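You operate a simulated robot arm through the tools that you are given. There is no shell and no other tool.

Carry out the task below with a simulated robot arm. There is one attempt and no reset: what you move stays moved.

Task
Shake sugar over the tofu in the green beaker till it is covered.
Fine: seat the beaker in the low steel ring, put the yellow shaker back, set the beaker on the yellow mat. Set down upright: yellow shaker, what you pick out.

It is judged by the outcome, as a careful person would: the job done as asked, and still so three seconds after it is handed in. It fails if anything else is knocked over, pushed out of place, dropped, spilled or broken.

Robot
A 7-joint arm with a two-finger parallel gripper, fixed in place. Base frame: the origin is at the foot of the arm, x ahead of it, y to its left, z up; the work surface is at about z = 850. Lengths are in mm, angles in rad, forces in N, time in s.
With the tool pointing down near the work surface it reaches from about 240 to 680 mm from the base axis. Its first joint turns from -1.152 to 1.152 rad. Payload 2.4 kg.
Tool frame: the origin (TCP) lies between the finger pads and is the grasp point; the fingertips stand 30 mm ahead of it; z points along the fingers, y is the line along which they close. Largest opening 94 mm; finger width 28, thickness 10; the body of the gripper, 50 by 96 mm, starts 55 mm behind the TCP.
Orientation is that of the tool frame in the base frame, as a unit quaternion [w, x, y, z]. With the fingers straight down and closing along the base's y, the tool's x points along the base's -x, its y along +y and its z along -z.

Tools
- The arm moves only by the tool play_rows. Its argument "motion" is a list of rows, each a list of 7 numbers: the turn, a rotation vector about the base's x, y, z in rad, then the shift along the base's x, y, z in mm, then the gripper command, from -1 (fully open) to 1 (shut), values between in proportion. In form: [[rx, ry, rz, x, y, z, hand], ...]. A call has 1 to 20 rows; each row is the pose to reach, as a shift and turn from the pose commanded when the call began. Rows are played at 5 a second. More than 50 mm and 0.15 rad between two rows, or a gripper value outside its range, and nothing of the call is played. A pose out of reach is approached as far as the arm can. The call stops where the force on the tool passes 40 N (or 10 N more than at its start, if that is more) or the arm is blocked; 0.2 s more then pass. The fingers move at their own pace (about 153 mm/s each) and stop on an object; they squeeze with about 35 N. The grip force told is the motor's: it shows also when the fingers shut on nothing. Time passes only in rows, and 0.2 s behind the last, so rows that repeat a pose let the fingers close. The reply holds the time, the measured pose of the TCP, the force on the tool along the base axes, the opening and the grip force, in the units named above and with some noise, with the torque about the TCP (base axes, N m) and any sound that the robot's microphone picked up, and new pictures: "show" is both (left out), scene, wrist or none.
- Cameras (640 x 400 px; columns grow to the right, rows downward): "scene" is fixed at [35.2, 473.7, 1438.1]; the picture's right is [-0.78, -0.63, 0.00], its down [-0.39, 0.49, -0.78] and it looks along [0.49, -0.61, -0.63] (base axes); focal length 368 px, centre (320, 200). "wrist" rides on the gripper at [76, 14, -102] in the tool frame; the picture's right is [-0.18, 0.98, 0.00], its down [-0.75, -0.14, -0.64] and it looks along [-0.63, -0.12, 0.77] (tool axes); focal length 243 px, centre (320, 200). There is no depth. A picture from a camera that has moved, and an enlarged one, comes with that camera's place and axes in the base frame and with its lens.
- enlarge(camera, box): a new picture of the part [left, top, right, bottom] of that camera's present view, enlarged. It takes no simulated time.
- hand_in(): hands the job in; it is judged then, once.

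Nothing tells you positions but the pictures and the camera data. Unless the task says otherwise, let go and move clear before handing in.

The tools are called as a command line: name --pt "numbers of a row" for each row, then --argument value for the rest, lists and objects as JSON in quotes. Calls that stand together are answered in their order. play_rows: Moves the arm, as the interface text tells. Its arguments: {"type":"object","properties":{"motion":{"type":"array"},"show":{"type":"string","enum":["both","scene","wrist","none"]}},"required":["motion"]} The other tools are called the same way: enlarge (camera, box) takes an enlarged picture of a part of a camera's view; hand_in () hands the job in.

At the start:

```text
t: 0.0
position: [331.7, 59.1, 1134.3]
ee_rot: [0.0, 0.0, 1.0, 0.0]
force: [0.2, -0.2, 0.1]
moment: [0.01, 0.03, 0.0]
gripper_width: 93.8
grasp_force: 0.1
```

scene: 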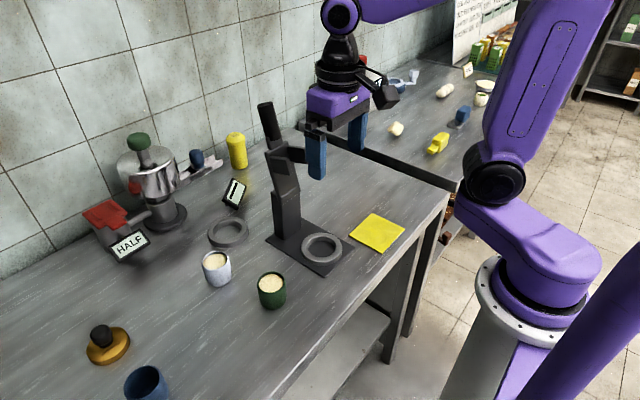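
wrist: 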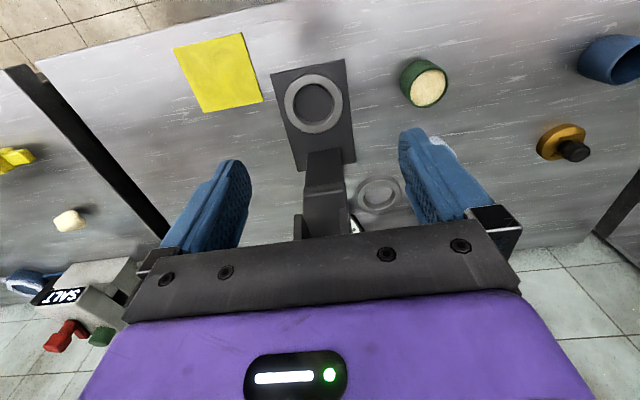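

I see a bench with a green beaker, a white beaker, a blue beaker, a steel press-like stand with a ring, another ring near the wall, a yellow shaker by the wall, a yellow mat, and some machines with signs. I'll take closer looks before moving.

enlarge --camera "scene" --box '[180, 100, 440, 320]'

enlarge --camera "scene" --box '[60, 110, 280, 270]'

enlarge --camera "scene" --box '[350, 0, 530, 170]'

enlarge --camera "wrist" --box '[0, 200, 200, 360]'

```text
1.82 times, centred on (310, 210) of scene
camera zoom: at [35.2, 473.7, 1438.1], right [-0.78, -0.63, 0.0], down [-0.39, 0.49, -0.78], along [0.49, -0.61, -0.63], focal length 670 px, centre (338, 182)
```

zoom: 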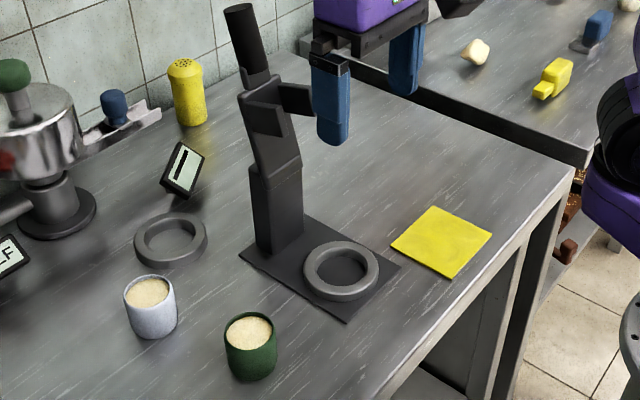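

```text
2.50 times, centred on (170, 190) of scene
camera zoom: at [35.2, 473.7, 1438.1], right [-0.78, -0.63, 0.0], down [-0.39, 0.49, -0.78], along [0.49, -0.61, -0.63], focal length 921 px, centre (695, 225)
```

zoom: 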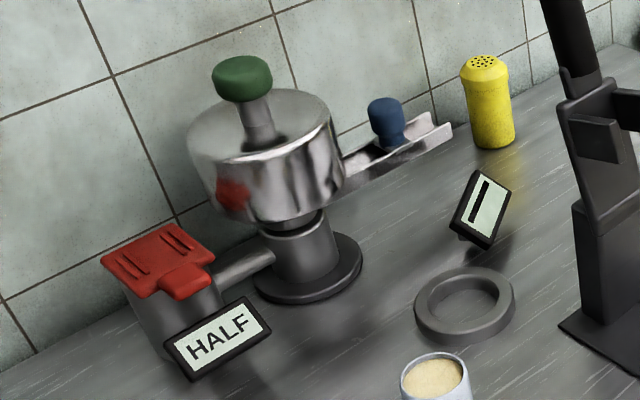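

```text
2.35 times, centred on (440, 85) of scene
camera zoom: at [35.2, 473.7, 1438.1], right [-0.78, -0.63, 0.0], down [-0.39, 0.49, -0.78], along [0.49, -0.61, -0.63], focal length 867 px, centre (38, 471)
```

zoom: 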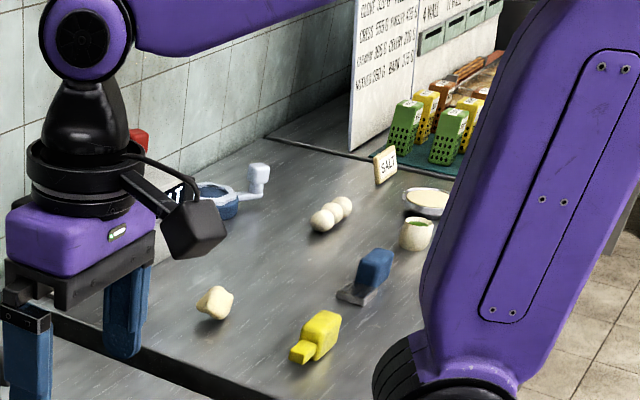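

```text
2.50 times, centred on (100, 280) of wrist
camera zoom: at [257.1, 72.9, 1237.4], right [0.18, 0.98, 0.0], down [0.75, -0.14, 0.64], along [0.63, -0.12, -0.77], focal length 606 px, centre (870, 0)
```

zoom: 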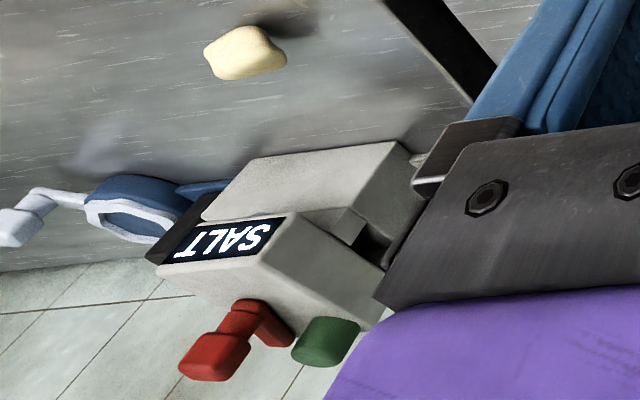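

The picture shows two similar steel rings, one on the black stand's plate and one loose near a small sign, so I want to work out which is the "low steel ring". I'll enlarge the signs, rings, stand and board.

enlarge --camera "scene" --box '[200, 170, 270, 290]'

enlarge --camera "scene" --box '[250, 90, 350, 290]'

enlarge --camera "scene" --box '[440, 0, 530, 80]'

enlarge --camera "scene" --box '[200, 120, 270, 190]'

enlarge --camera "wrist" --box '[250, 40, 480, 250]'

```text
3.33 times, centred on (235, 230) of scene
camera zoom: at [35.2, 473.7, 1438.1], right [-0.78, -0.63, 0.0], down [-0.39, 0.49, -0.78], along [0.49, -0.61, -0.63], focal length 1228 px, centre (603, 100)
```

zoom: 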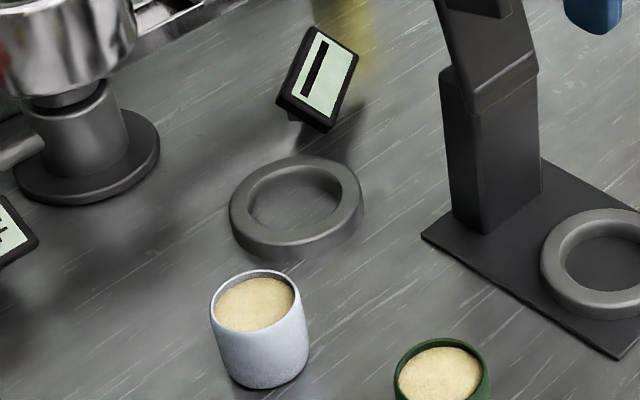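

```text
2.00 times, centred on (300, 190) of scene
camera zoom: at [35.2, 473.7, 1438.1], right [-0.78, -0.63, 0.0], down [-0.39, 0.49, -0.78], along [0.49, -0.61, -0.63], focal length 737 px, centre (360, 220)
```

zoom: 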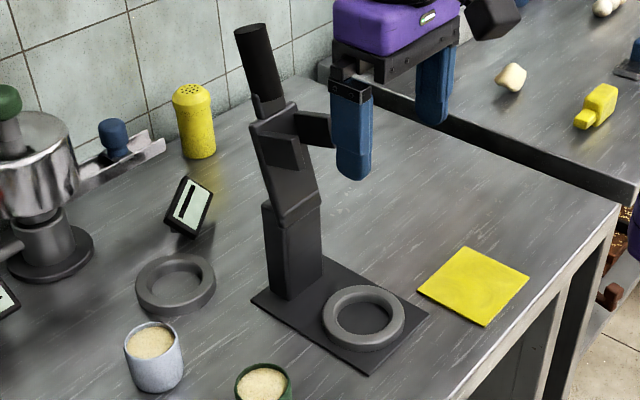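

```text
5.00 times, centred on (485, 40) of scene
camera zoom: at [35.2, 473.7, 1438.1], right [-0.78, -0.63, 0.0], down [-0.39, 0.49, -0.78], along [0.49, -0.61, -0.63], focal length 1842 px, centre (-505, 1000)
```

zoom: 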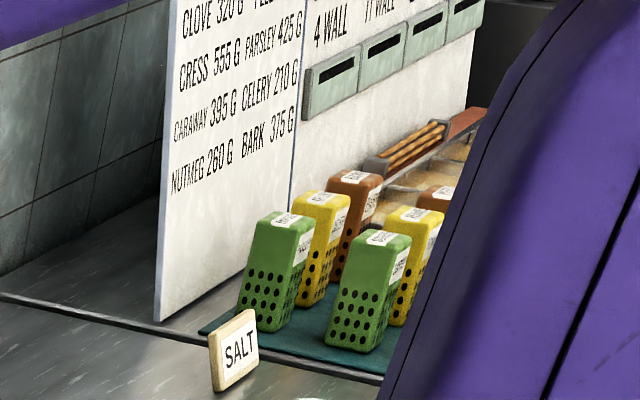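

```text
5.71 times, centred on (235, 155) of scene
camera zoom: at [35.2, 473.7, 1438.1], right [-0.78, -0.63, 0.0], down [-0.39, 0.49, -0.78], along [0.49, -0.61, -0.63], focal length 2106 px, centre (806, 457)
```

zoom: 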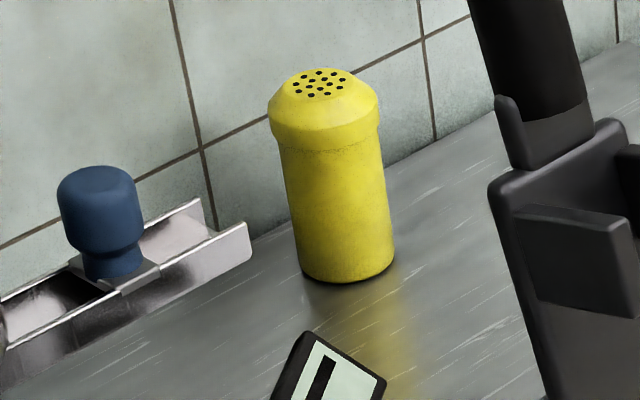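

```text
1.90 times, centred on (365, 145) of wrist
camera zoom: at [257.1, 72.9, 1237.4], right [0.18, 0.98, 0.0], down [0.75, -0.14, 0.64], along [0.63, -0.12, -0.77], focal length 462 px, centre (234, 305)
```

zoom: 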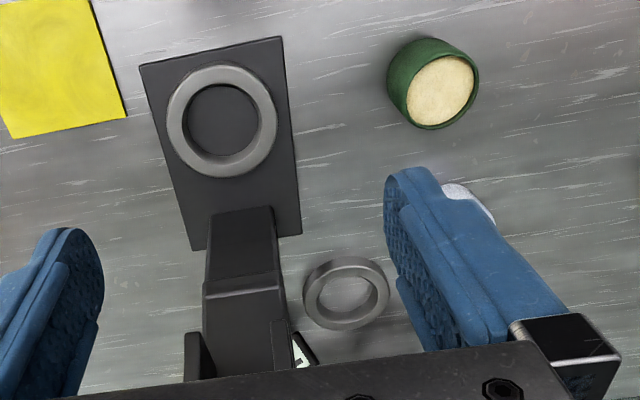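

The yellow shaker stands near the wall at about (767, -67). The stand's ring is near (378, 40), the other ring near (572, 130) with a small display beside it, the green beaker near (369, 198) and the mat near (317, -86). I'll shift left, clear of the stand, for a closer wrist view of the ring and display.

play_rows --pt "0 0 0 0 45 0 -1" --pt "0 0 0 0 90 0 -1" --pt "0 0 0 20 135 0 -1" --pt "0 0 0 45 160 -15 -1" --pt "0 0 0 68 160 -34 -1" --pt "0 0 0 68 160 -34 -1" --show "both"

```text
t: 1.4
position: [402.6, 219.9, 1099.1]
ee_rot: [0.0, 0.001, 1.0, 0.001]
force: [-0.4, 0.1, -0.7]
moment: [-0.02, 0.0, 0.05]
gripper_width: 94.0
grasp_force: 0.1
camera wrist: at [326.4, 234.3, 1202.1], right [0.18, 0.98, 0.0], down [0.75, -0.14, 0.64], along [0.63, -0.12, -0.77], focal length 243 px, centre (320, 200)
```

scene: 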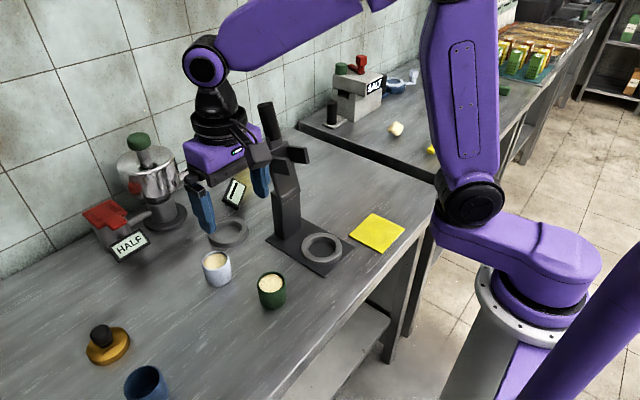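
wrist: 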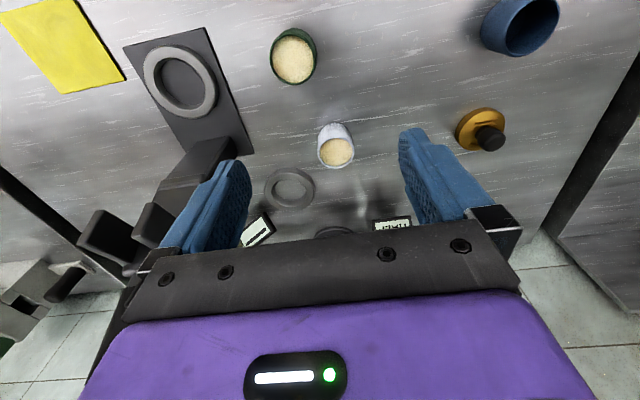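

The wrist view now shows the loose ring with its display, the stand, the white and green beakers. I'll enlarge around the display and ring.

enlarge --camera "wrist" --box '[220, 110, 420, 250]'

enlarge --camera "wrist" --box '[60, 20, 260, 290]'

enlarge --camera "scene" --box '[240, 80, 350, 290]'

enlarge --camera "scene" --box '[310, 40, 440, 160]'

```text
2.86 times, centred on (320, 180) of wrist
camera zoom: at [326.4, 234.3, 1202.1], right [0.18, 0.98, 0.0], down [0.75, -0.14, 0.64], along [0.63, -0.12, -0.77], focal length 693 px, centre (320, 257)
```

zoom: 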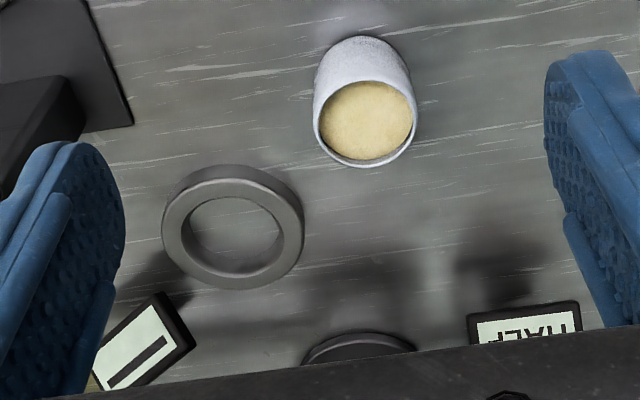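

```text
1.48 times, centred on (160, 155) of wrist
camera zoom: at [326.4, 234.3, 1202.1], right [0.18, 0.98, 0.0], down [0.75, -0.14, 0.64], along [0.63, -0.12, -0.77], focal length 359 px, centre (557, 267)
```

zoom: 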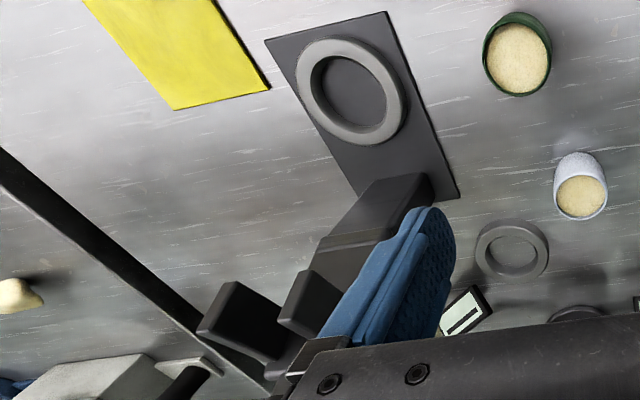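

```text
1.90 times, centred on (295, 185) of scene
camera zoom: at [35.2, 473.7, 1438.1], right [-0.78, -0.63, 0.0], down [-0.39, 0.49, -0.78], along [0.49, -0.61, -0.63], focal length 702 px, centre (368, 229)
```

zoom: 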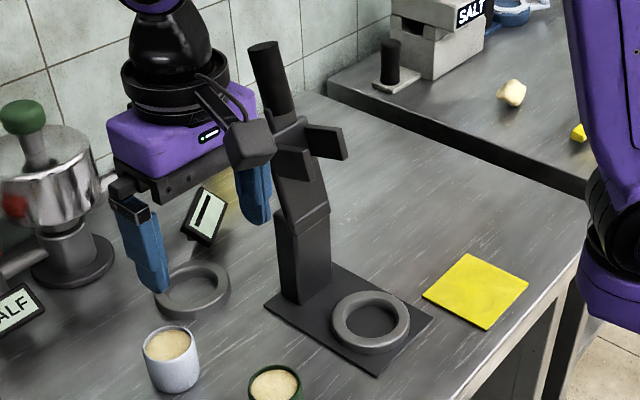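

```text
3.33 times, centred on (375, 100) of scene
camera zoom: at [35.2, 473.7, 1438.1], right [-0.78, -0.63, 0.0], down [-0.39, 0.49, -0.78], along [0.49, -0.61, -0.63], focal length 1228 px, centre (137, 533)
```

zoom: 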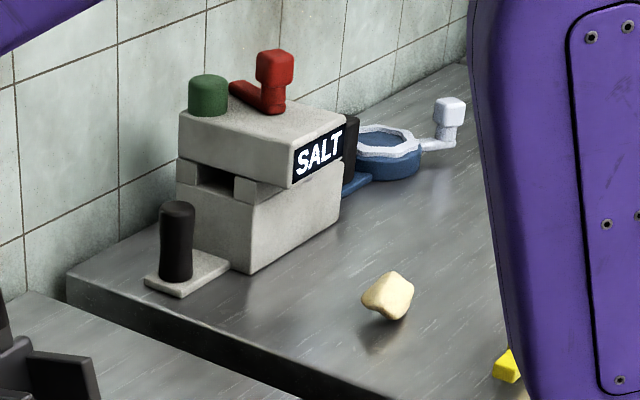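

The display beside the loose ring shows "—", so that ring looks like a sensed station sitting directly on the bench, which fits "low steel ring". I'll test this by seating the green beaker there and watching the display. First I'll hover over the green beaker at about (373, 194) and look straight down to refine its position.

play_rows --pt "0 0 0 -15 -12 -30 -1" --pt "0 0 0 -27 -25 -65 -1" --pt "0 0 0 -27 -25 -100 -1" --pt "0 0 0 -27 -25 -100 -1" --show "both"

```text
t: 2.4
position: [374.8, 193.0, 999.7]
ee_rot: [0.001, 0.0, 1.0, 0.0]
force: [0.1, -0.6, -0.2]
moment: [0.0, -0.02, 0.04]
gripper_width: 93.9
grasp_force: 0.1
camera wrist: at [298.7, 207.0, 1102.3], right [0.18, 0.98, 0.0], down [0.75, -0.14, 0.64], along [0.63, -0.12, -0.77], focal length 243 px, centre (320, 200)
```

scene: 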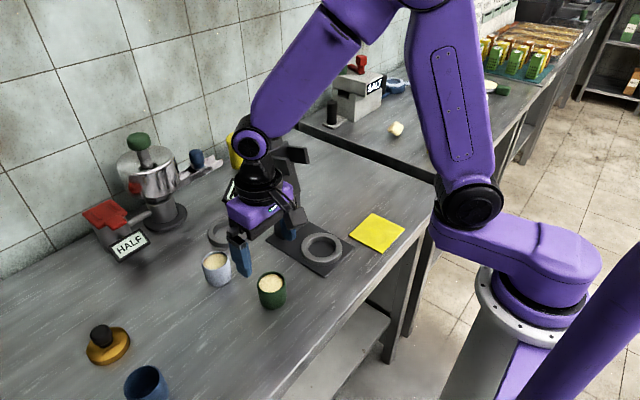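
wrist: 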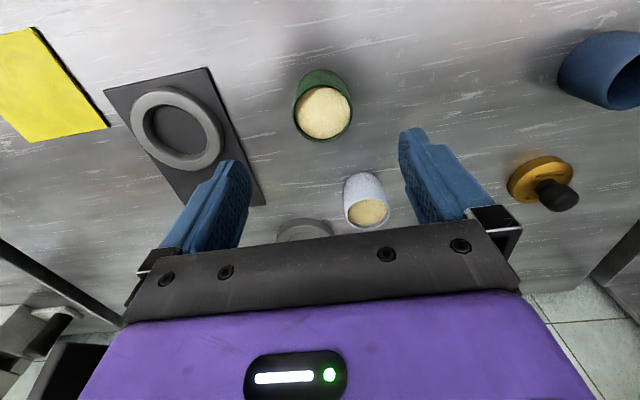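

The beaker is almost on the tool axis. I'll enlarge to refine its centre and rim height.

enlarge --camera "wrist" --box '[270, 50, 400, 240]'

enlarge --camera "scene" --box '[190, 210, 310, 320]'

```text
2.11 times, centred on (335, 145) of wrist
camera zoom: at [298.7, 207.0, 1102.3], right [0.18, 0.98, 0.0], down [0.75, -0.14, 0.64], along [0.63, -0.12, -0.77], focal length 511 px, centre (288, 316)
```

zoom: 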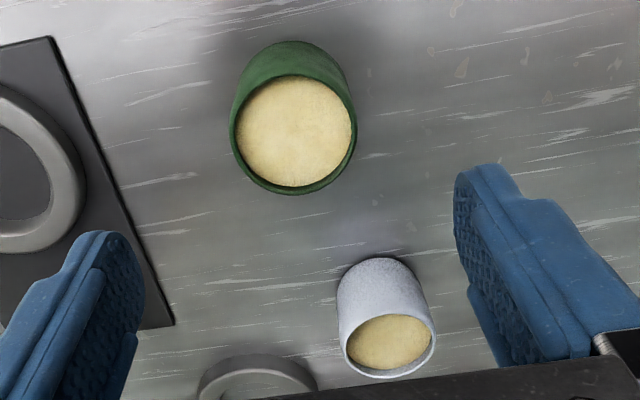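

```text
3.64 times, centred on (250, 265) of scene
camera zoom: at [35.2, 473.6, 1438.1], right [-0.78, -0.63, 0.0], down [-0.39, 0.49, -0.78], along [0.49, -0.61, -0.63], focal length 1340 px, centre (574, -36)
```

zoom: 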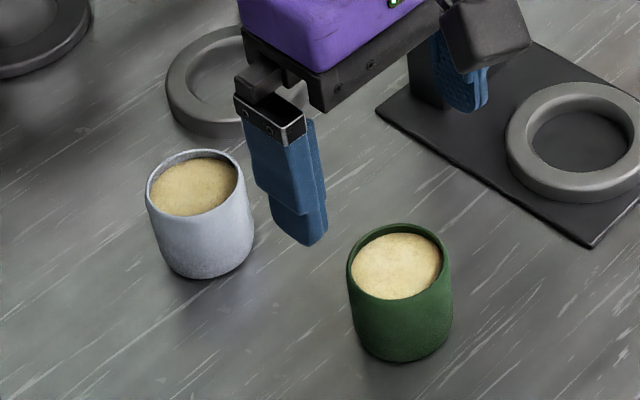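

The green beaker is at about (371, 196), roughly 50 mm wide and 57 mm high, and the ring is at about (573, 134). I'll lower to grip the beaker's upper part so the fingertips later clear the ring.

play_rows --pt "0 0 0 -1 2 -30 -1" --pt "0 0 0 -1 2 -60 -1" --pt "0 0 0 -1 2 -80 -1" --pt "0 0 0 -1 2 -95 -1" --pt "0 0 0 -1 2 -95 -1" --pt "0 0 0 -1 2 -95 1" --pt "0 0 0 -1 2 -95 1" --pt "0 0 0 -1 2 -95 1" --show "both"

```text
t: 4.2
position: [373.6, 195.4, 906.5]
ee_rot: [-0.001, 0.0, 1.0, -0.001]
force: [-0.6, 0.0, 0.3]
moment: [-0.02, 0.02, 0.0]
gripper_width: 50.6
grasp_force: 35.1
camera wrist: at [297.1, 209.8, 1008.1], right [0.18, 0.98, 0.0], down [0.75, -0.14, 0.64], along [0.63, -0.12, -0.77], focal length 243 px, centre (320, 200)
```

scene: 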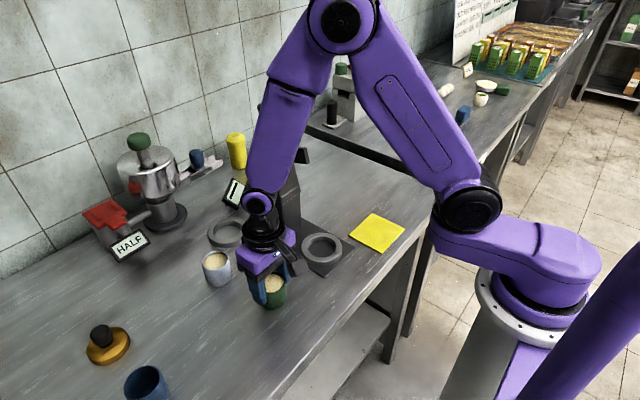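
wrist: 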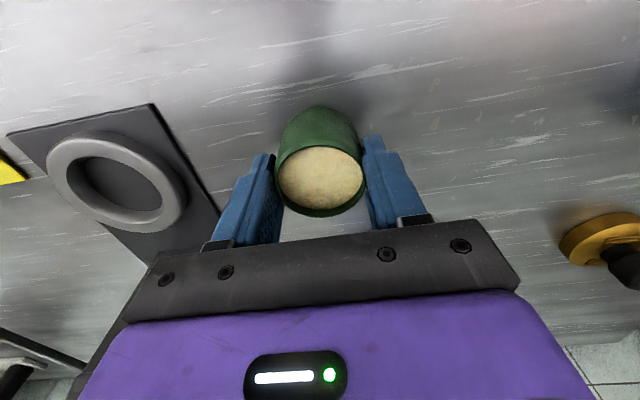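

The beaker is gripped firmly at 50.6 mm. I'll check how it sits relative to the tool before carrying it.

enlarge --camera "wrist" --box '[230, 90, 410, 230]'

play_rows --pt "0 0 0 0 0 25 1" --pt "0 0 0 0 0 60 1" --pt "0 0 0 0 0 100 1" --pt "0 0 0 0 0 110 1" --pt "0 0 0 0 0 110 1" --show "both"

```text
2.86 times, centred on (320, 160) of wrist
camera zoom: at [297.1, 209.8, 1008.1], right [0.18, 0.98, 0.0], down [0.75, -0.14, 0.64], along [0.63, -0.12, -0.77], focal length 693 px, centre (320, 314)
```

zoom: 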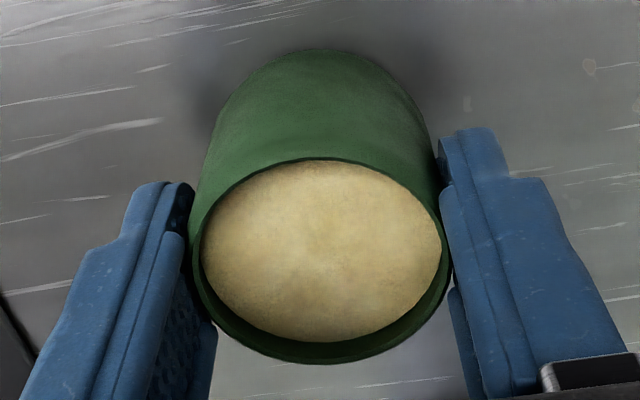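

```text
t: 5.4
position: [374.1, 194.8, 1014.8]
ee_rot: [0.0, 0.001, 1.0, 0.0]
force: [0.5, 0.1, -0.4]
moment: [0.0, 0.02, 0.03]
gripper_width: 50.3
grasp_force: 34.7
camera wrist: at [297.2, 209.8, 1116.9], right [0.18, 0.98, 0.0], down [0.75, -0.14, 0.64], along [0.63, -0.12, -0.77], focal length 243 px, centre (320, 200)
```

scene: 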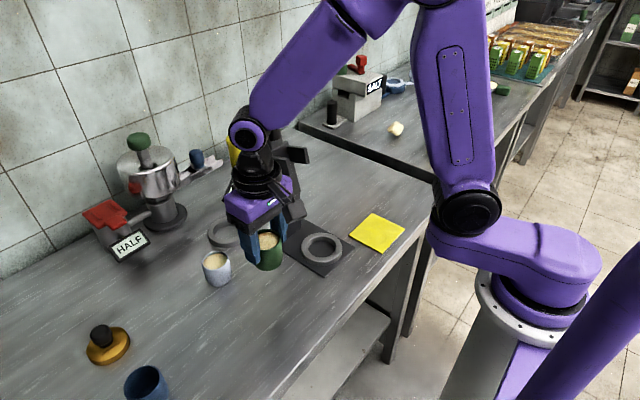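
wrist: 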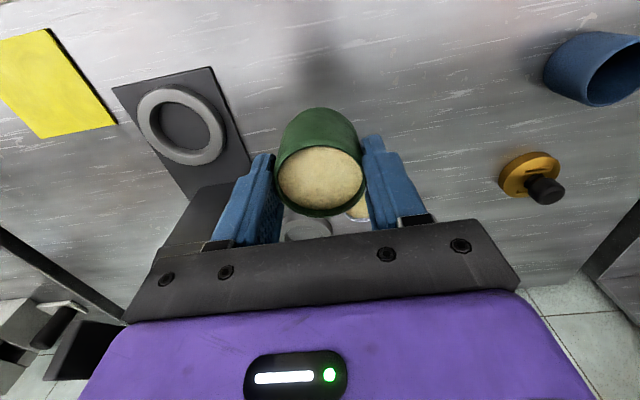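

The beaker is lifted cleanly and sits centred in the fingers. Next I'll carry it to a point above the loose ring at about (573, 134), staying above the white beaker and clear of the stand.

play_rows --pt "0 0 0 25 -8 0 1" --pt "0 0 0 65 -20 0 1" --pt "0 0 0 105 -32 0 1" --pt "0 0 0 145 -45 0 1" --pt "0 0 0 180 -55 0 1" --pt "0 0 0 201 -62 0 1" --pt "0 0 0 201 -62 0 1" --show "both"

```text
t: 7.0
position: [574.7, 134.1, 1014.3]
ee_rot: [0.0, 0.0, 1.0, 0.0]
force: [-0.9, 0.1, -1.1]
moment: [-0.01, -0.03, 0.0]
gripper_width: 50.4
grasp_force: 35.3
camera wrist: at [498.3, 148.4, 1117.4], right [0.18, 0.98, 0.0], down [0.75, -0.14, 0.64], along [0.63, -0.12, -0.77], focal length 243 px, centre (320, 200)
```

scene: 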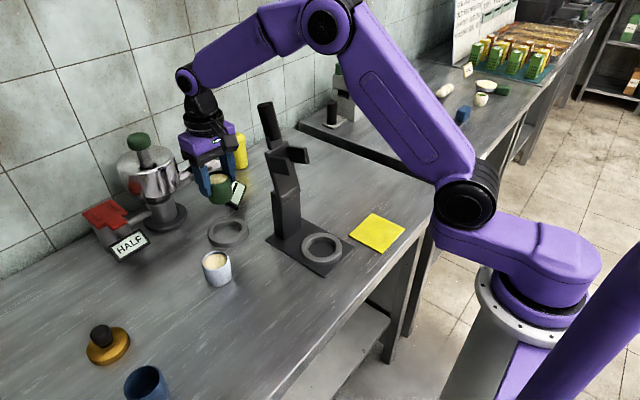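
wrist: 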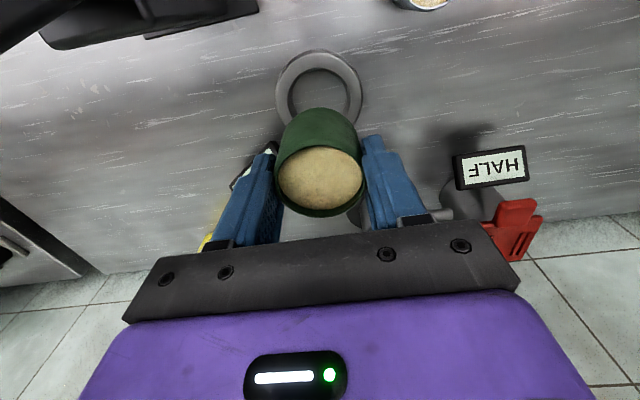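

The beaker hangs above the ring. I'll enlarge to check alignment before lowering.

enlarge --camera "wrist" --box '[240, 30, 400, 230]'

enlarge --camera "scene" --box '[170, 140, 280, 290]'

```text
2.00 times, centred on (320, 130) of wrist
camera zoom: at [498.3, 148.4, 1117.4], right [0.18, 0.98, 0.0], down [0.75, -0.14, 0.64], along [0.63, -0.12, -0.77], focal length 485 px, centre (320, 340)
```

zoom: 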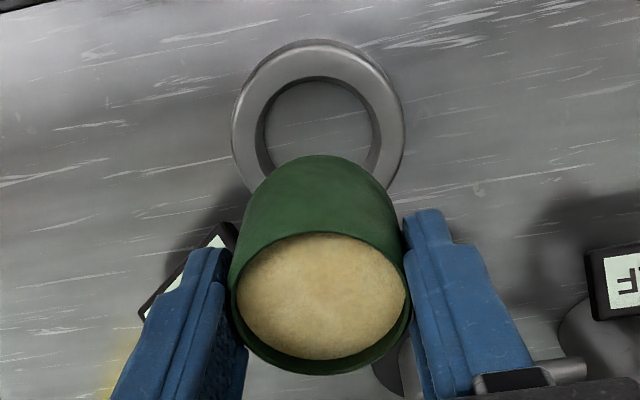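

```text
2.67 times, centred on (225, 215) of scene
camera zoom: at [35.2, 473.6, 1438.1], right [-0.78, -0.63, 0.0], down [-0.39, 0.49, -0.78], along [0.49, -0.61, -0.63], focal length 983 px, centre (573, 160)
```

zoom: 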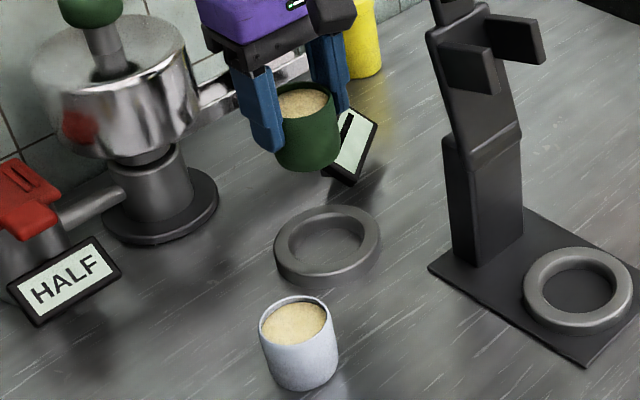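

Alignment is good: the ring centre is about (574.5, 134) and the tool sits at (574.7, 134.1). I'll lower to just above the seat, then ease down.

play_rows --pt "0 0 0 0 0 -30 1" --pt "0 0 0 0 0 -60 1" --pt "0 0 0 0 0 -80 1" --pt "0 0 0 0 0 -95 1" --pt "0 0 0 0 0 -102 1" --pt "0 0 0 0 0 -102 1" --show "both"

enlarge --camera "wrist" --box '[240, 80, 400, 230]'

enlarge --camera "scene" --box '[180, 140, 280, 270]'

```text
t: 8.4
position: [575.1, 134.9, 913.9]
ee_rot: [0.003, 0.0, 1.0, 0.001]
force: [7.5, 0.6, 6.6]
moment: [0.06, -0.16, 0.03]
gripper_width: 50.2
grasp_force: 34.4
camera wrist: at [498.8, 148.9, 1016.3], right [0.18, 0.98, 0.0], down [0.75, -0.14, 0.65], along [0.63, -0.12, -0.76], focal length 243 px, centre (320, 200)
```

scene: 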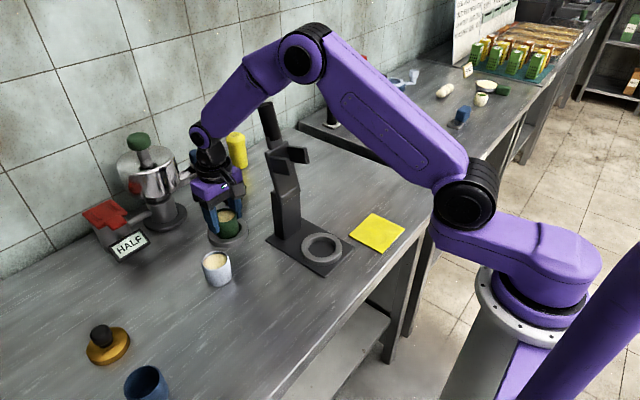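
wrist: 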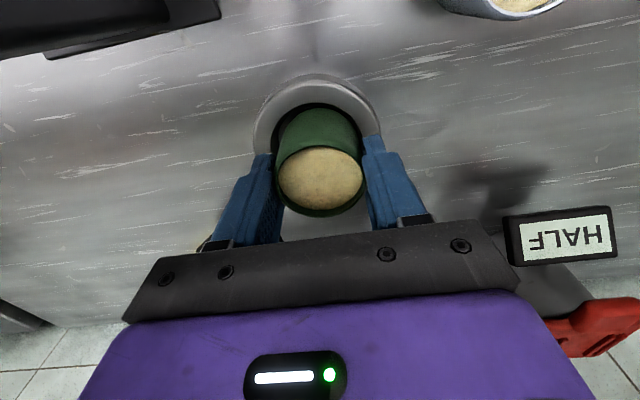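

```text
2.67 times, centred on (320, 155) of wrist
camera zoom: at [498.8, 148.9, 1016.3], right [0.18, 0.98, 0.0], down [0.75, -0.14, 0.65], along [0.63, -0.12, -0.76], focal length 647 px, centre (320, 320)
```

zoom: 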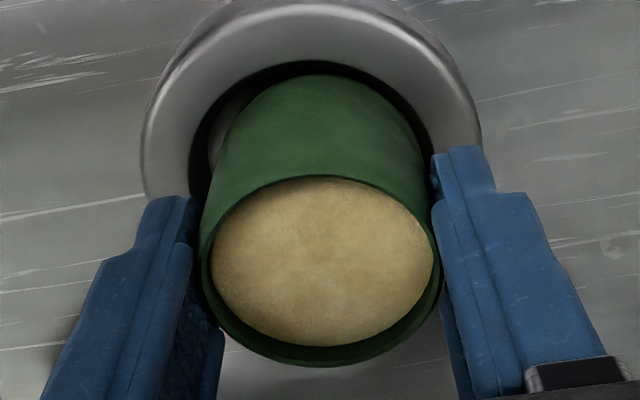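

```text
3.08 times, centred on (230, 205) of scene
camera zoom: at [35.2, 473.6, 1438.1], right [-0.78, -0.63, 0.0], down [-0.39, 0.49, -0.78], along [0.49, -0.61, -0.63], focal length 1134 px, centre (597, 185)
```

zoom: 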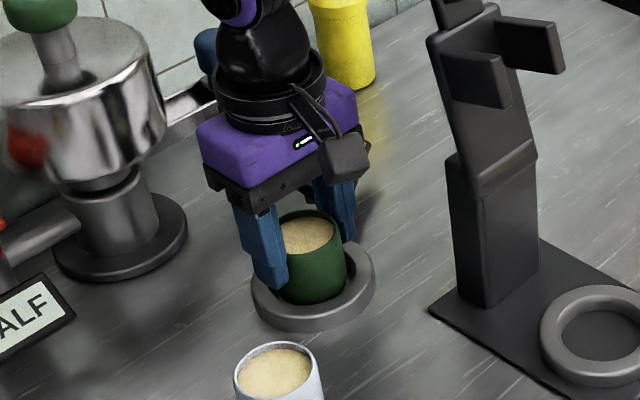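

The force reading (+x and +z) and its moment point to the beaker's near-side base edge touching the ring's near inner edge, so I'm about 3 mm too close to the robot. I'll lift a little, shift +3 mm in x and -1 mm in y, and lower again.

play_rows --pt "0 0 0 0 0 6 1" --pt "0 0 0 3 -1 6 1" --pt "0 0 0 3 -1 6 1" --pt "0 0 0 3 -1 2 1" --pt "0 0 0 3 -1 -1 1" --pt "0 0 0 3 -1 -3 1" --pt "0 0 0 3 -1 -3 1" --show "both"

enlarge --camera "wrist" --box '[240, 80, 400, 230]'

enlarge --camera "scene" --box '[180, 140, 280, 270]'

```text
t: 10.0
position: [578.2, 134.0, 910.9]
ee_rot: [0.0, -0.001, 1.0, 0.0]
force: [0.7, 0.3, -1.1]
moment: [-0.01, 0.03, -0.03]
gripper_width: 50.4
grasp_force: 34.9
camera wrist: at [501.4, 147.4, 1013.3], right [0.18, 0.98, 0.0], down [0.75, -0.14, 0.64], along [0.63, -0.12, -0.77], focal length 243 px, centre (320, 200)
```

scene: 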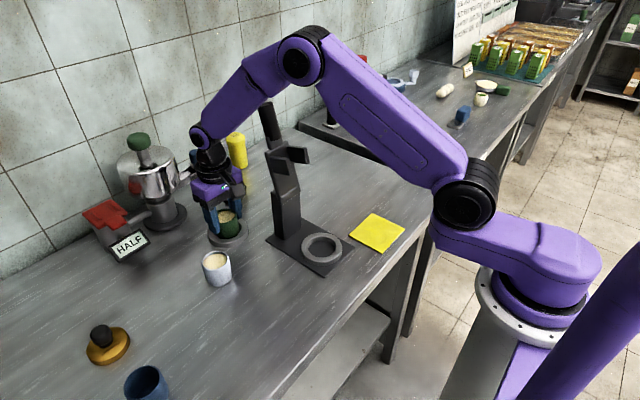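
wrist: 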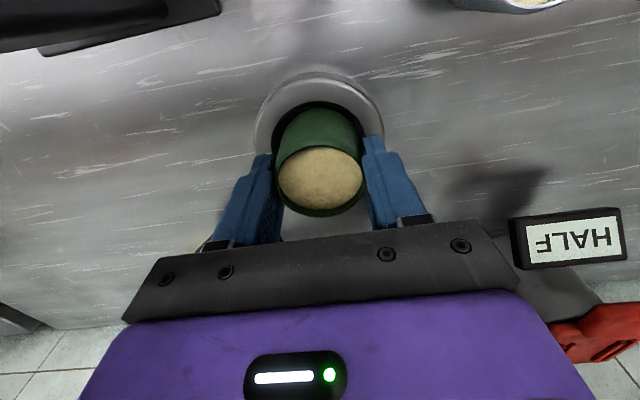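

```text
2.67 times, centred on (320, 155) of wrist
camera zoom: at [501.4, 147.4, 1013.3], right [0.18, 0.98, 0.0], down [0.75, -0.14, 0.64], along [0.63, -0.12, -0.77], focal length 647 px, centre (320, 320)
```

zoom: 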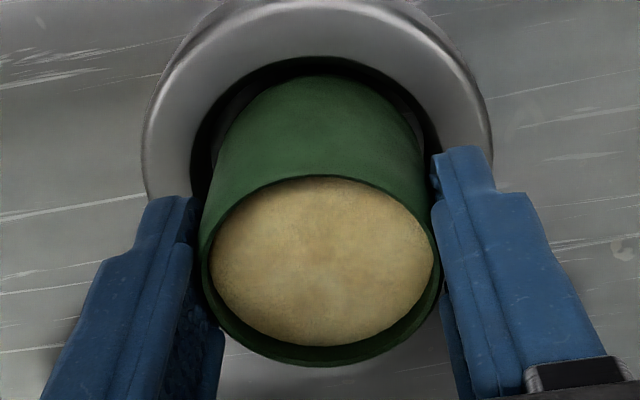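

```text
3.08 times, centred on (230, 205) of scene
camera zoom: at [35.2, 473.7, 1438.1], right [-0.78, -0.63, 0.0], down [-0.39, 0.49, -0.78], along [0.49, -0.61, -0.63], focal length 1134 px, centre (597, 185)
```

zoom: 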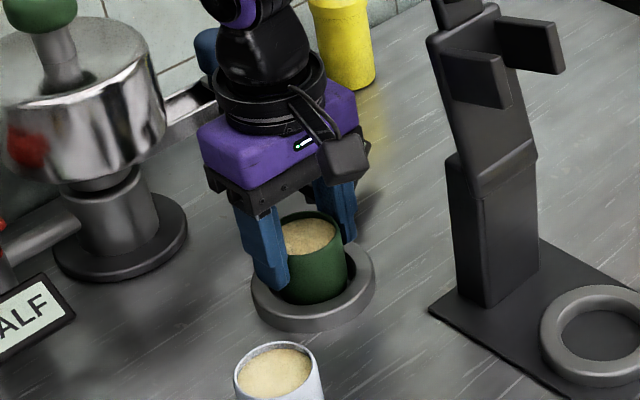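

The contact force is gone and the beaker is dropping inside the ring. I'll lower the last few millimetres until it touches.

play_rows --pt "0 0 0 0 0 -2 1" --pt "0 0 0 0 0 -3.5 1" --pt "0 0 0 0 0 -4.5 1" --pt "0 0 0 0 0 -4.5 1" --show "none"

```text
t: 11.0
position: [577.6, 133.0, 907.6]
ee_rot: [0.0, 0.0, 1.0, 0.001]
force: [-1.2, 0.0, -2.1]
moment: [0.0, -0.02, 0.0]
gripper_width: 50.5
grasp_force: 35.3
```

Almost down, with no notable force. One more millimetre, then I'll release and raise straight up.

play_rows --pt "0 0 0 0 0 -1 1" --pt "0 0 0 0 0 -1 1" --pt "0 0 0 0 0 -1 0.2" --pt "0 0 0 0 0 -1 -0.5" --pt "0 0 0 0 0 -1 -1" --pt "0 0 0 0 0 20 -1" --pt "0 0 0 0 0 60 -1" --pt "0 0 0 0 0 105 -1" --pt "0 0 0 0 0 105 -1" --show "both"

enlarge --camera "scene" --box '[180, 130, 280, 270]'

enlarge --camera "wrist" --box '[200, 30, 560, 250]'

```text
t: 13.0
position: [580.3, 132.8, 1012.1]
ee_rot: [0.0, 0.001, 1.0, 0.0]
force: [0.0, -0.2, -0.2]
moment: [-0.02, 0.0, 0.0]
gripper_width: 94.2
grasp_force: 0.1
camera wrist: at [503.9, 147.0, 1114.6], right [0.18, 0.98, 0.0], down [0.75, -0.14, 0.64], along [0.63, -0.12, -0.77], focal length 243 px, centre (320, 200)
```

scene: 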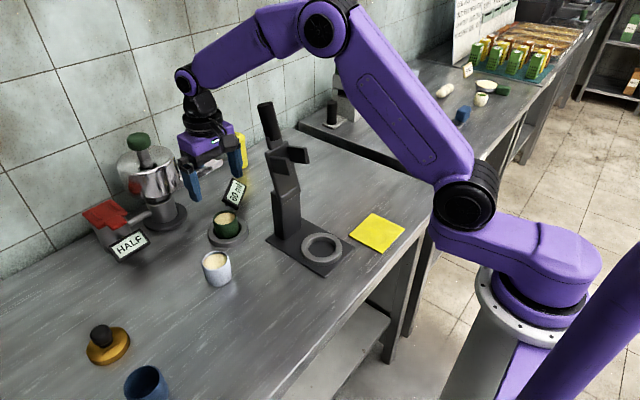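
wrist: 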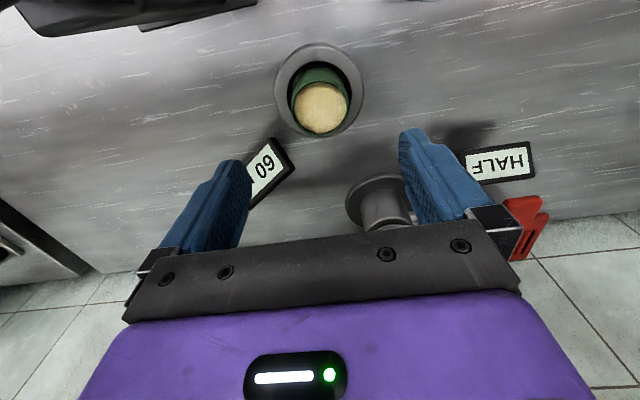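

```text
2.86 times, centred on (230, 200) of scene
camera zoom: at [35.2, 473.6, 1438.1], right [-0.78, -0.63, 0.0], down [-0.39, 0.49, -0.78], along [0.49, -0.61, -0.63], focal length 1053 px, centre (577, 200)
```

zoom: 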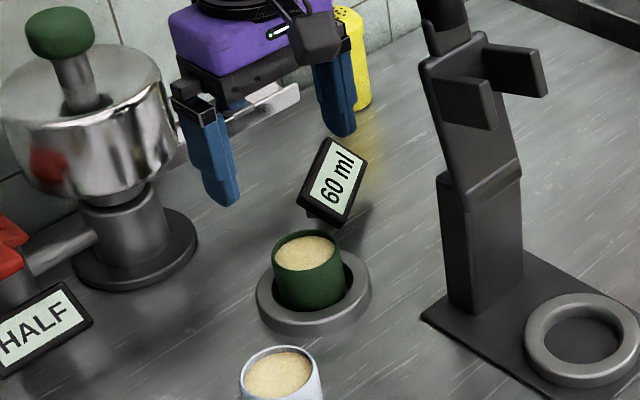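

```text
1.78 times, centred on (380, 140) of wrist
camera zoom: at [503.9, 147.0, 1114.6], right [0.18, 0.98, 0.0], down [0.75, -0.14, 0.64], along [0.63, -0.12, -0.77], focal length 431 px, centre (213, 307)
```

zoom: 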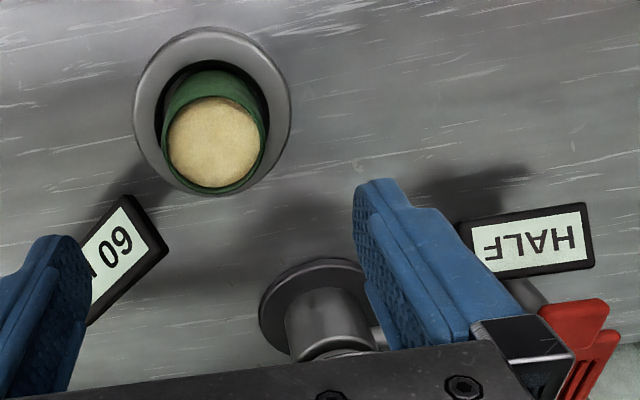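

The display switched from "—" to "60 ml", so this ring detects the seated beaker, and I take it as the right one. Next is the yellow shaker near the wall: I'll go up, pass over behind the stand at a safe height, and look at the shaker from above.

play_rows --pt "0 0 0 0 0 45 -1" --pt "0 0 0 0 0 90 -1" --pt "0 0 0 5 0 140 -1" --pt "0 0 0 10 -45 140 -1" --pt "0 0 0 15 -90 140 -1" --pt "0 0 0 20 -135 140 -1" --pt "0 0 0 20 -175 140 -1" --pt "0 0 0 20 -200 140 -1" --pt "0 0 0 20 -200 140 -1" --show "both"

enlarge --camera "wrist" --box '[220, 100, 440, 250]'

enlarge --camera "scene" --box '[170, 100, 290, 260]'

```text
refused: row 3 steps farther than a row can; nothing moved
```

```text
2.67 times, centred on (330, 175) of wrist
camera zoom: at [503.9, 147.0, 1114.6], right [0.18, 0.98, 0.0], down [0.75, -0.14, 0.64], along [0.63, -0.12, -0.77], focal length 647 px, centre (293, 267)
```

zoom: 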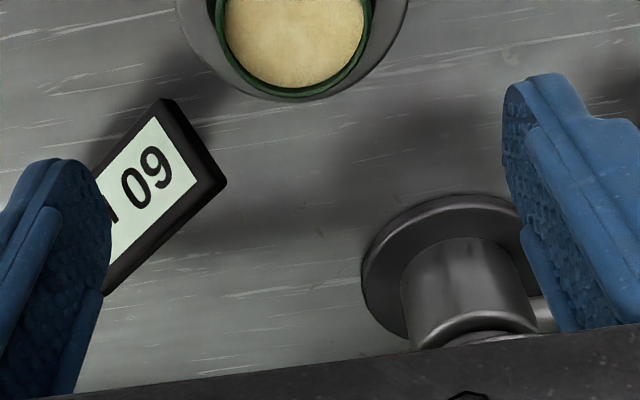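

```text
2.50 times, centred on (230, 180) of scene
camera zoom: at [35.2, 473.6, 1438.1], right [-0.78, -0.63, 0.0], down [-0.39, 0.49, -0.78], along [0.49, -0.61, -0.63], focal length 921 px, centre (545, 250)
```

zoom: 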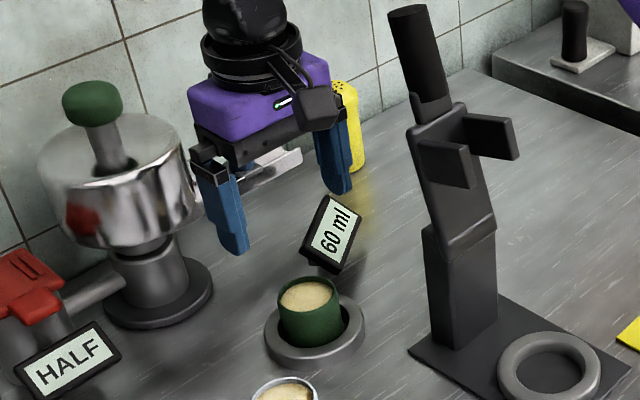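

The move was refused because one row slightly exceeded 50 mm; nothing moved. I'll repeat it with smaller steps, going up first and then across to the shaker's side.

play_rows --pt "0 0 0 0 0 45 -1" --pt "0 0 0 0 0 90 -1" --pt "0 0 0 2 0 135 -1" --pt "0 0 0 8 -42 140 -1" --pt "0 0 0 14 -85 140 -1" --pt "0 0 0 20 -128 140 -1" --pt "0 0 0 20 -170 140 -1" --pt "0 0 0 20 -200 140 -1" --pt "0 0 0 20 -200 140 -1" --show "both"

enlarge --camera "wrist" --box '[220, 100, 440, 250]'

enlarge --camera "scene" --box '[150, 80, 310, 260]'

```text
t: 15.0
position: [597.2, -68.6, 1152.2]
ee_rot: [0.0, 0.0, 1.0, 0.0]
force: [-0.9, -1.2, -0.6]
moment: [0.0, 0.03, -0.01]
gripper_width: 94.2
grasp_force: 0.0
camera wrist: at [522.0, -54.6, 1253.5], right [0.18, 0.98, 0.0], down [0.75, -0.14, 0.64], along [0.63, -0.12, -0.77], focal length 243 px, centre (320, 200)
```

scene: 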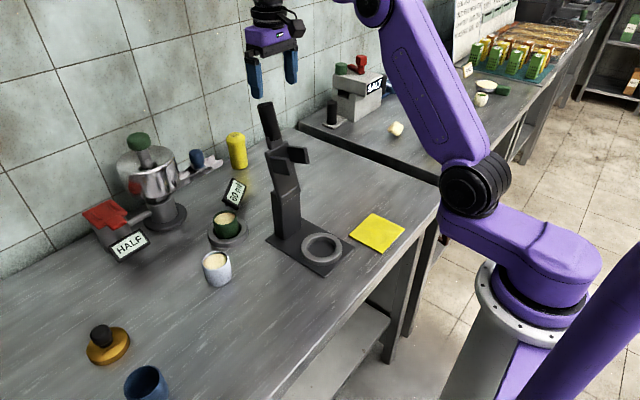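
wrist: 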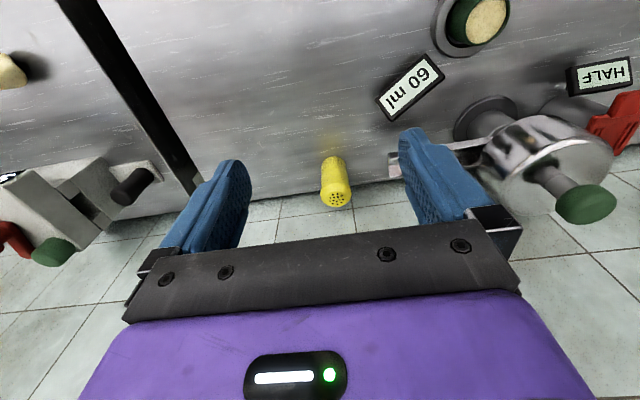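

```text
2.67 times, centred on (330, 175) of wrist
camera zoom: at [522.0, -54.6, 1253.5], right [0.18, 0.98, 0.0], down [0.75, -0.14, 0.64], along [0.63, -0.12, -0.77], focal length 647 px, centre (293, 267)
```

zoom: 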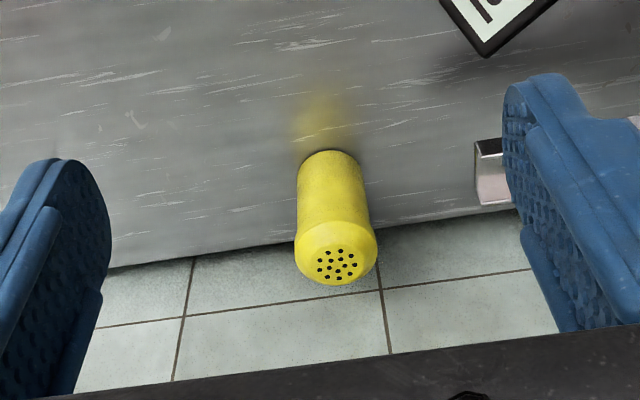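

```text
2.22 times, centred on (230, 170) of scene
camera zoom: at [35.2, 473.6, 1438.1], right [-0.78, -0.63, 0.0], down [-0.39, 0.49, -0.78], along [0.49, -0.61, -0.63], focal length 819 px, centre (520, 267)
```

zoom: 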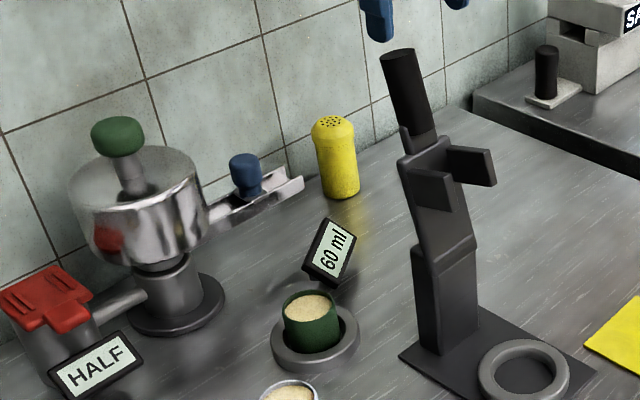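

The shaker stands at about (774, -74), roughly 100 mm tall, with the wall about 29 mm behind it. I'll need to grip it with a forward-tilted tool and later turn it upside down, so first I'll test in free air how far the wrist can roll.

play_rows --pt "0 0 0.14 0 0 20 -1" --pt "0 0 0.28 0 0 20 -1" --pt "0 0 0.42 0 0 20 -1" --pt "0 0 0.56 0 0 20 -1" --pt "0 0 0.7 0 0 20 -1" --pt "0 0 0.84 0 0 20 -1" --pt "0 0 0.98 0 0 20 -1" --pt "0 0 1.12 0 0 20 -1" --pt "0 0 1.26 0 0 20 -1" --pt "0 0 1.4 0 0 20 -1" --pt "0 0 1.54 0 0 20 -1" --pt "0 0 1.68 0 0 20 -1" --pt "0 0 1.82 0 0 20 -1" --pt "0 0 1.96 0 0 20 -1" --pt "0 0 2.1 0 0 20 -1" --pt "0 0 2.24 0 0 20 -1" --pt "0 0 2.38 0 0 20 -1" --pt "0 0 2.52 0 0 20 -1" --pt "0 0 2.66 0 0 20 -1" --pt "0 0 2.8 0 0 20 -1" --show "both"

```text
t: 19.2
position: [597.7, -68.0, 1171.6]
ee_rot: [0.001, 0.986, -0.168, 0.001]
force: [-0.3, 0.0, 0.1]
moment: [-0.02, -0.03, -0.01]
gripper_width: 94.0
grasp_force: 0.1
camera wrist: at [664.5, -105.9, 1274.2], right [-0.5, -0.87, 0.0], down [-0.66, 0.38, 0.64], along [-0.56, 0.32, -0.77], focal length 243 px, centre (320, 200)
```

scene: 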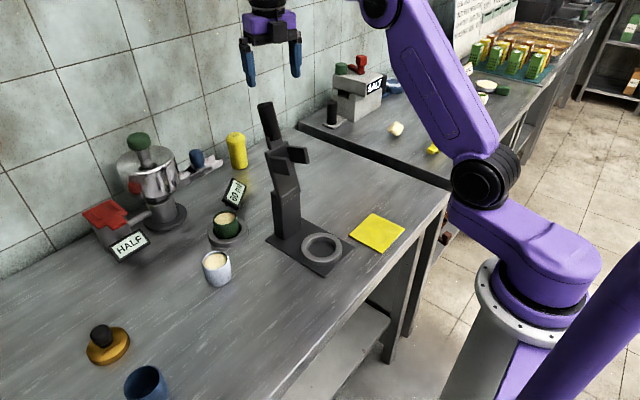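
wrist: 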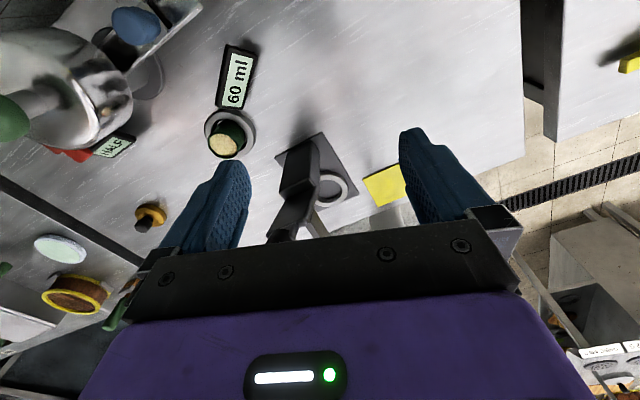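

The wrist rolls freely (camera now on the far side). I'll finish the roll so the camera will be on top when the tool tips forward, rise a bit, and then test pitching the tool toward horizontal in free air.

play_rows --pt "0 0 0.12 0 0 20 -1" --pt "0 0 0.2466 0 0 40 -1" --pt "0 0 0.2466 0 0 40 -1" --show "none"

play_rows --pt "-0.0133 -0.1394 0 0 0 0 -1" --pt "-0.0266 -0.2787 0 0 0 0 -1" --pt "-0.0399 -0.4181 0 0 0 0 -1" --pt "-0.0532 -0.5575 0 0 0 0 -1" --pt "-0.0665 -0.6969 0 0 0 0 -1" --pt "-0.0798 -0.8362 0 0 0 0 -1" --pt "-0.0931 -0.9756 0 0 0 0 -1" --pt "-0.1064 -1.115 0 0 0 0 -1" --pt "-0.1159 -1.2145 0 0 0 0 -1" --pt "-0.1159 -1.2145 0 0 0 0 -1" --show "both"

```text
t: 20.0
position: [591.9, -62.1, 1207.7]
ee_rot: [0.0, 0.999, -0.048, 0.001]
force: [-0.4, -0.1, 0.0]
moment: [0.02, -0.02, -0.03]
gripper_width: 94.1
grasp_force: 0.1
out of reach, approached as far as the arm can: row 2, 3
```

```text
t: 22.2
position: [591.9, -66.6, 1207.9]
ee_rot: [0.033, 0.83, -0.043, 0.554]
force: [0.6, -0.2, 0.8]
moment: [0.01, 0.04, -0.04]
gripper_width: 93.7
grasp_force: 0.2
camera wrist: at [524.7, -72.5, 1316.9], right [-0.18, -0.97, -0.16], down [-0.86, 0.23, -0.45], along [0.48, 0.06, -0.88], focal length 243 px, centre (320, 200)
```

scene: 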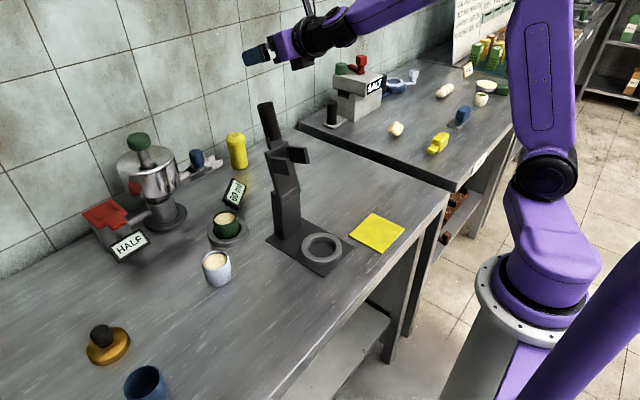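
wrist: 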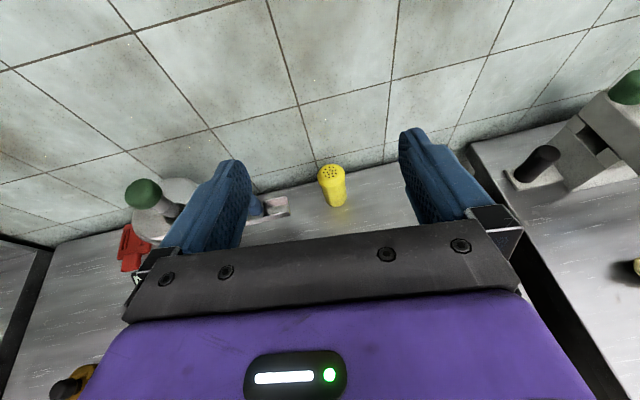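

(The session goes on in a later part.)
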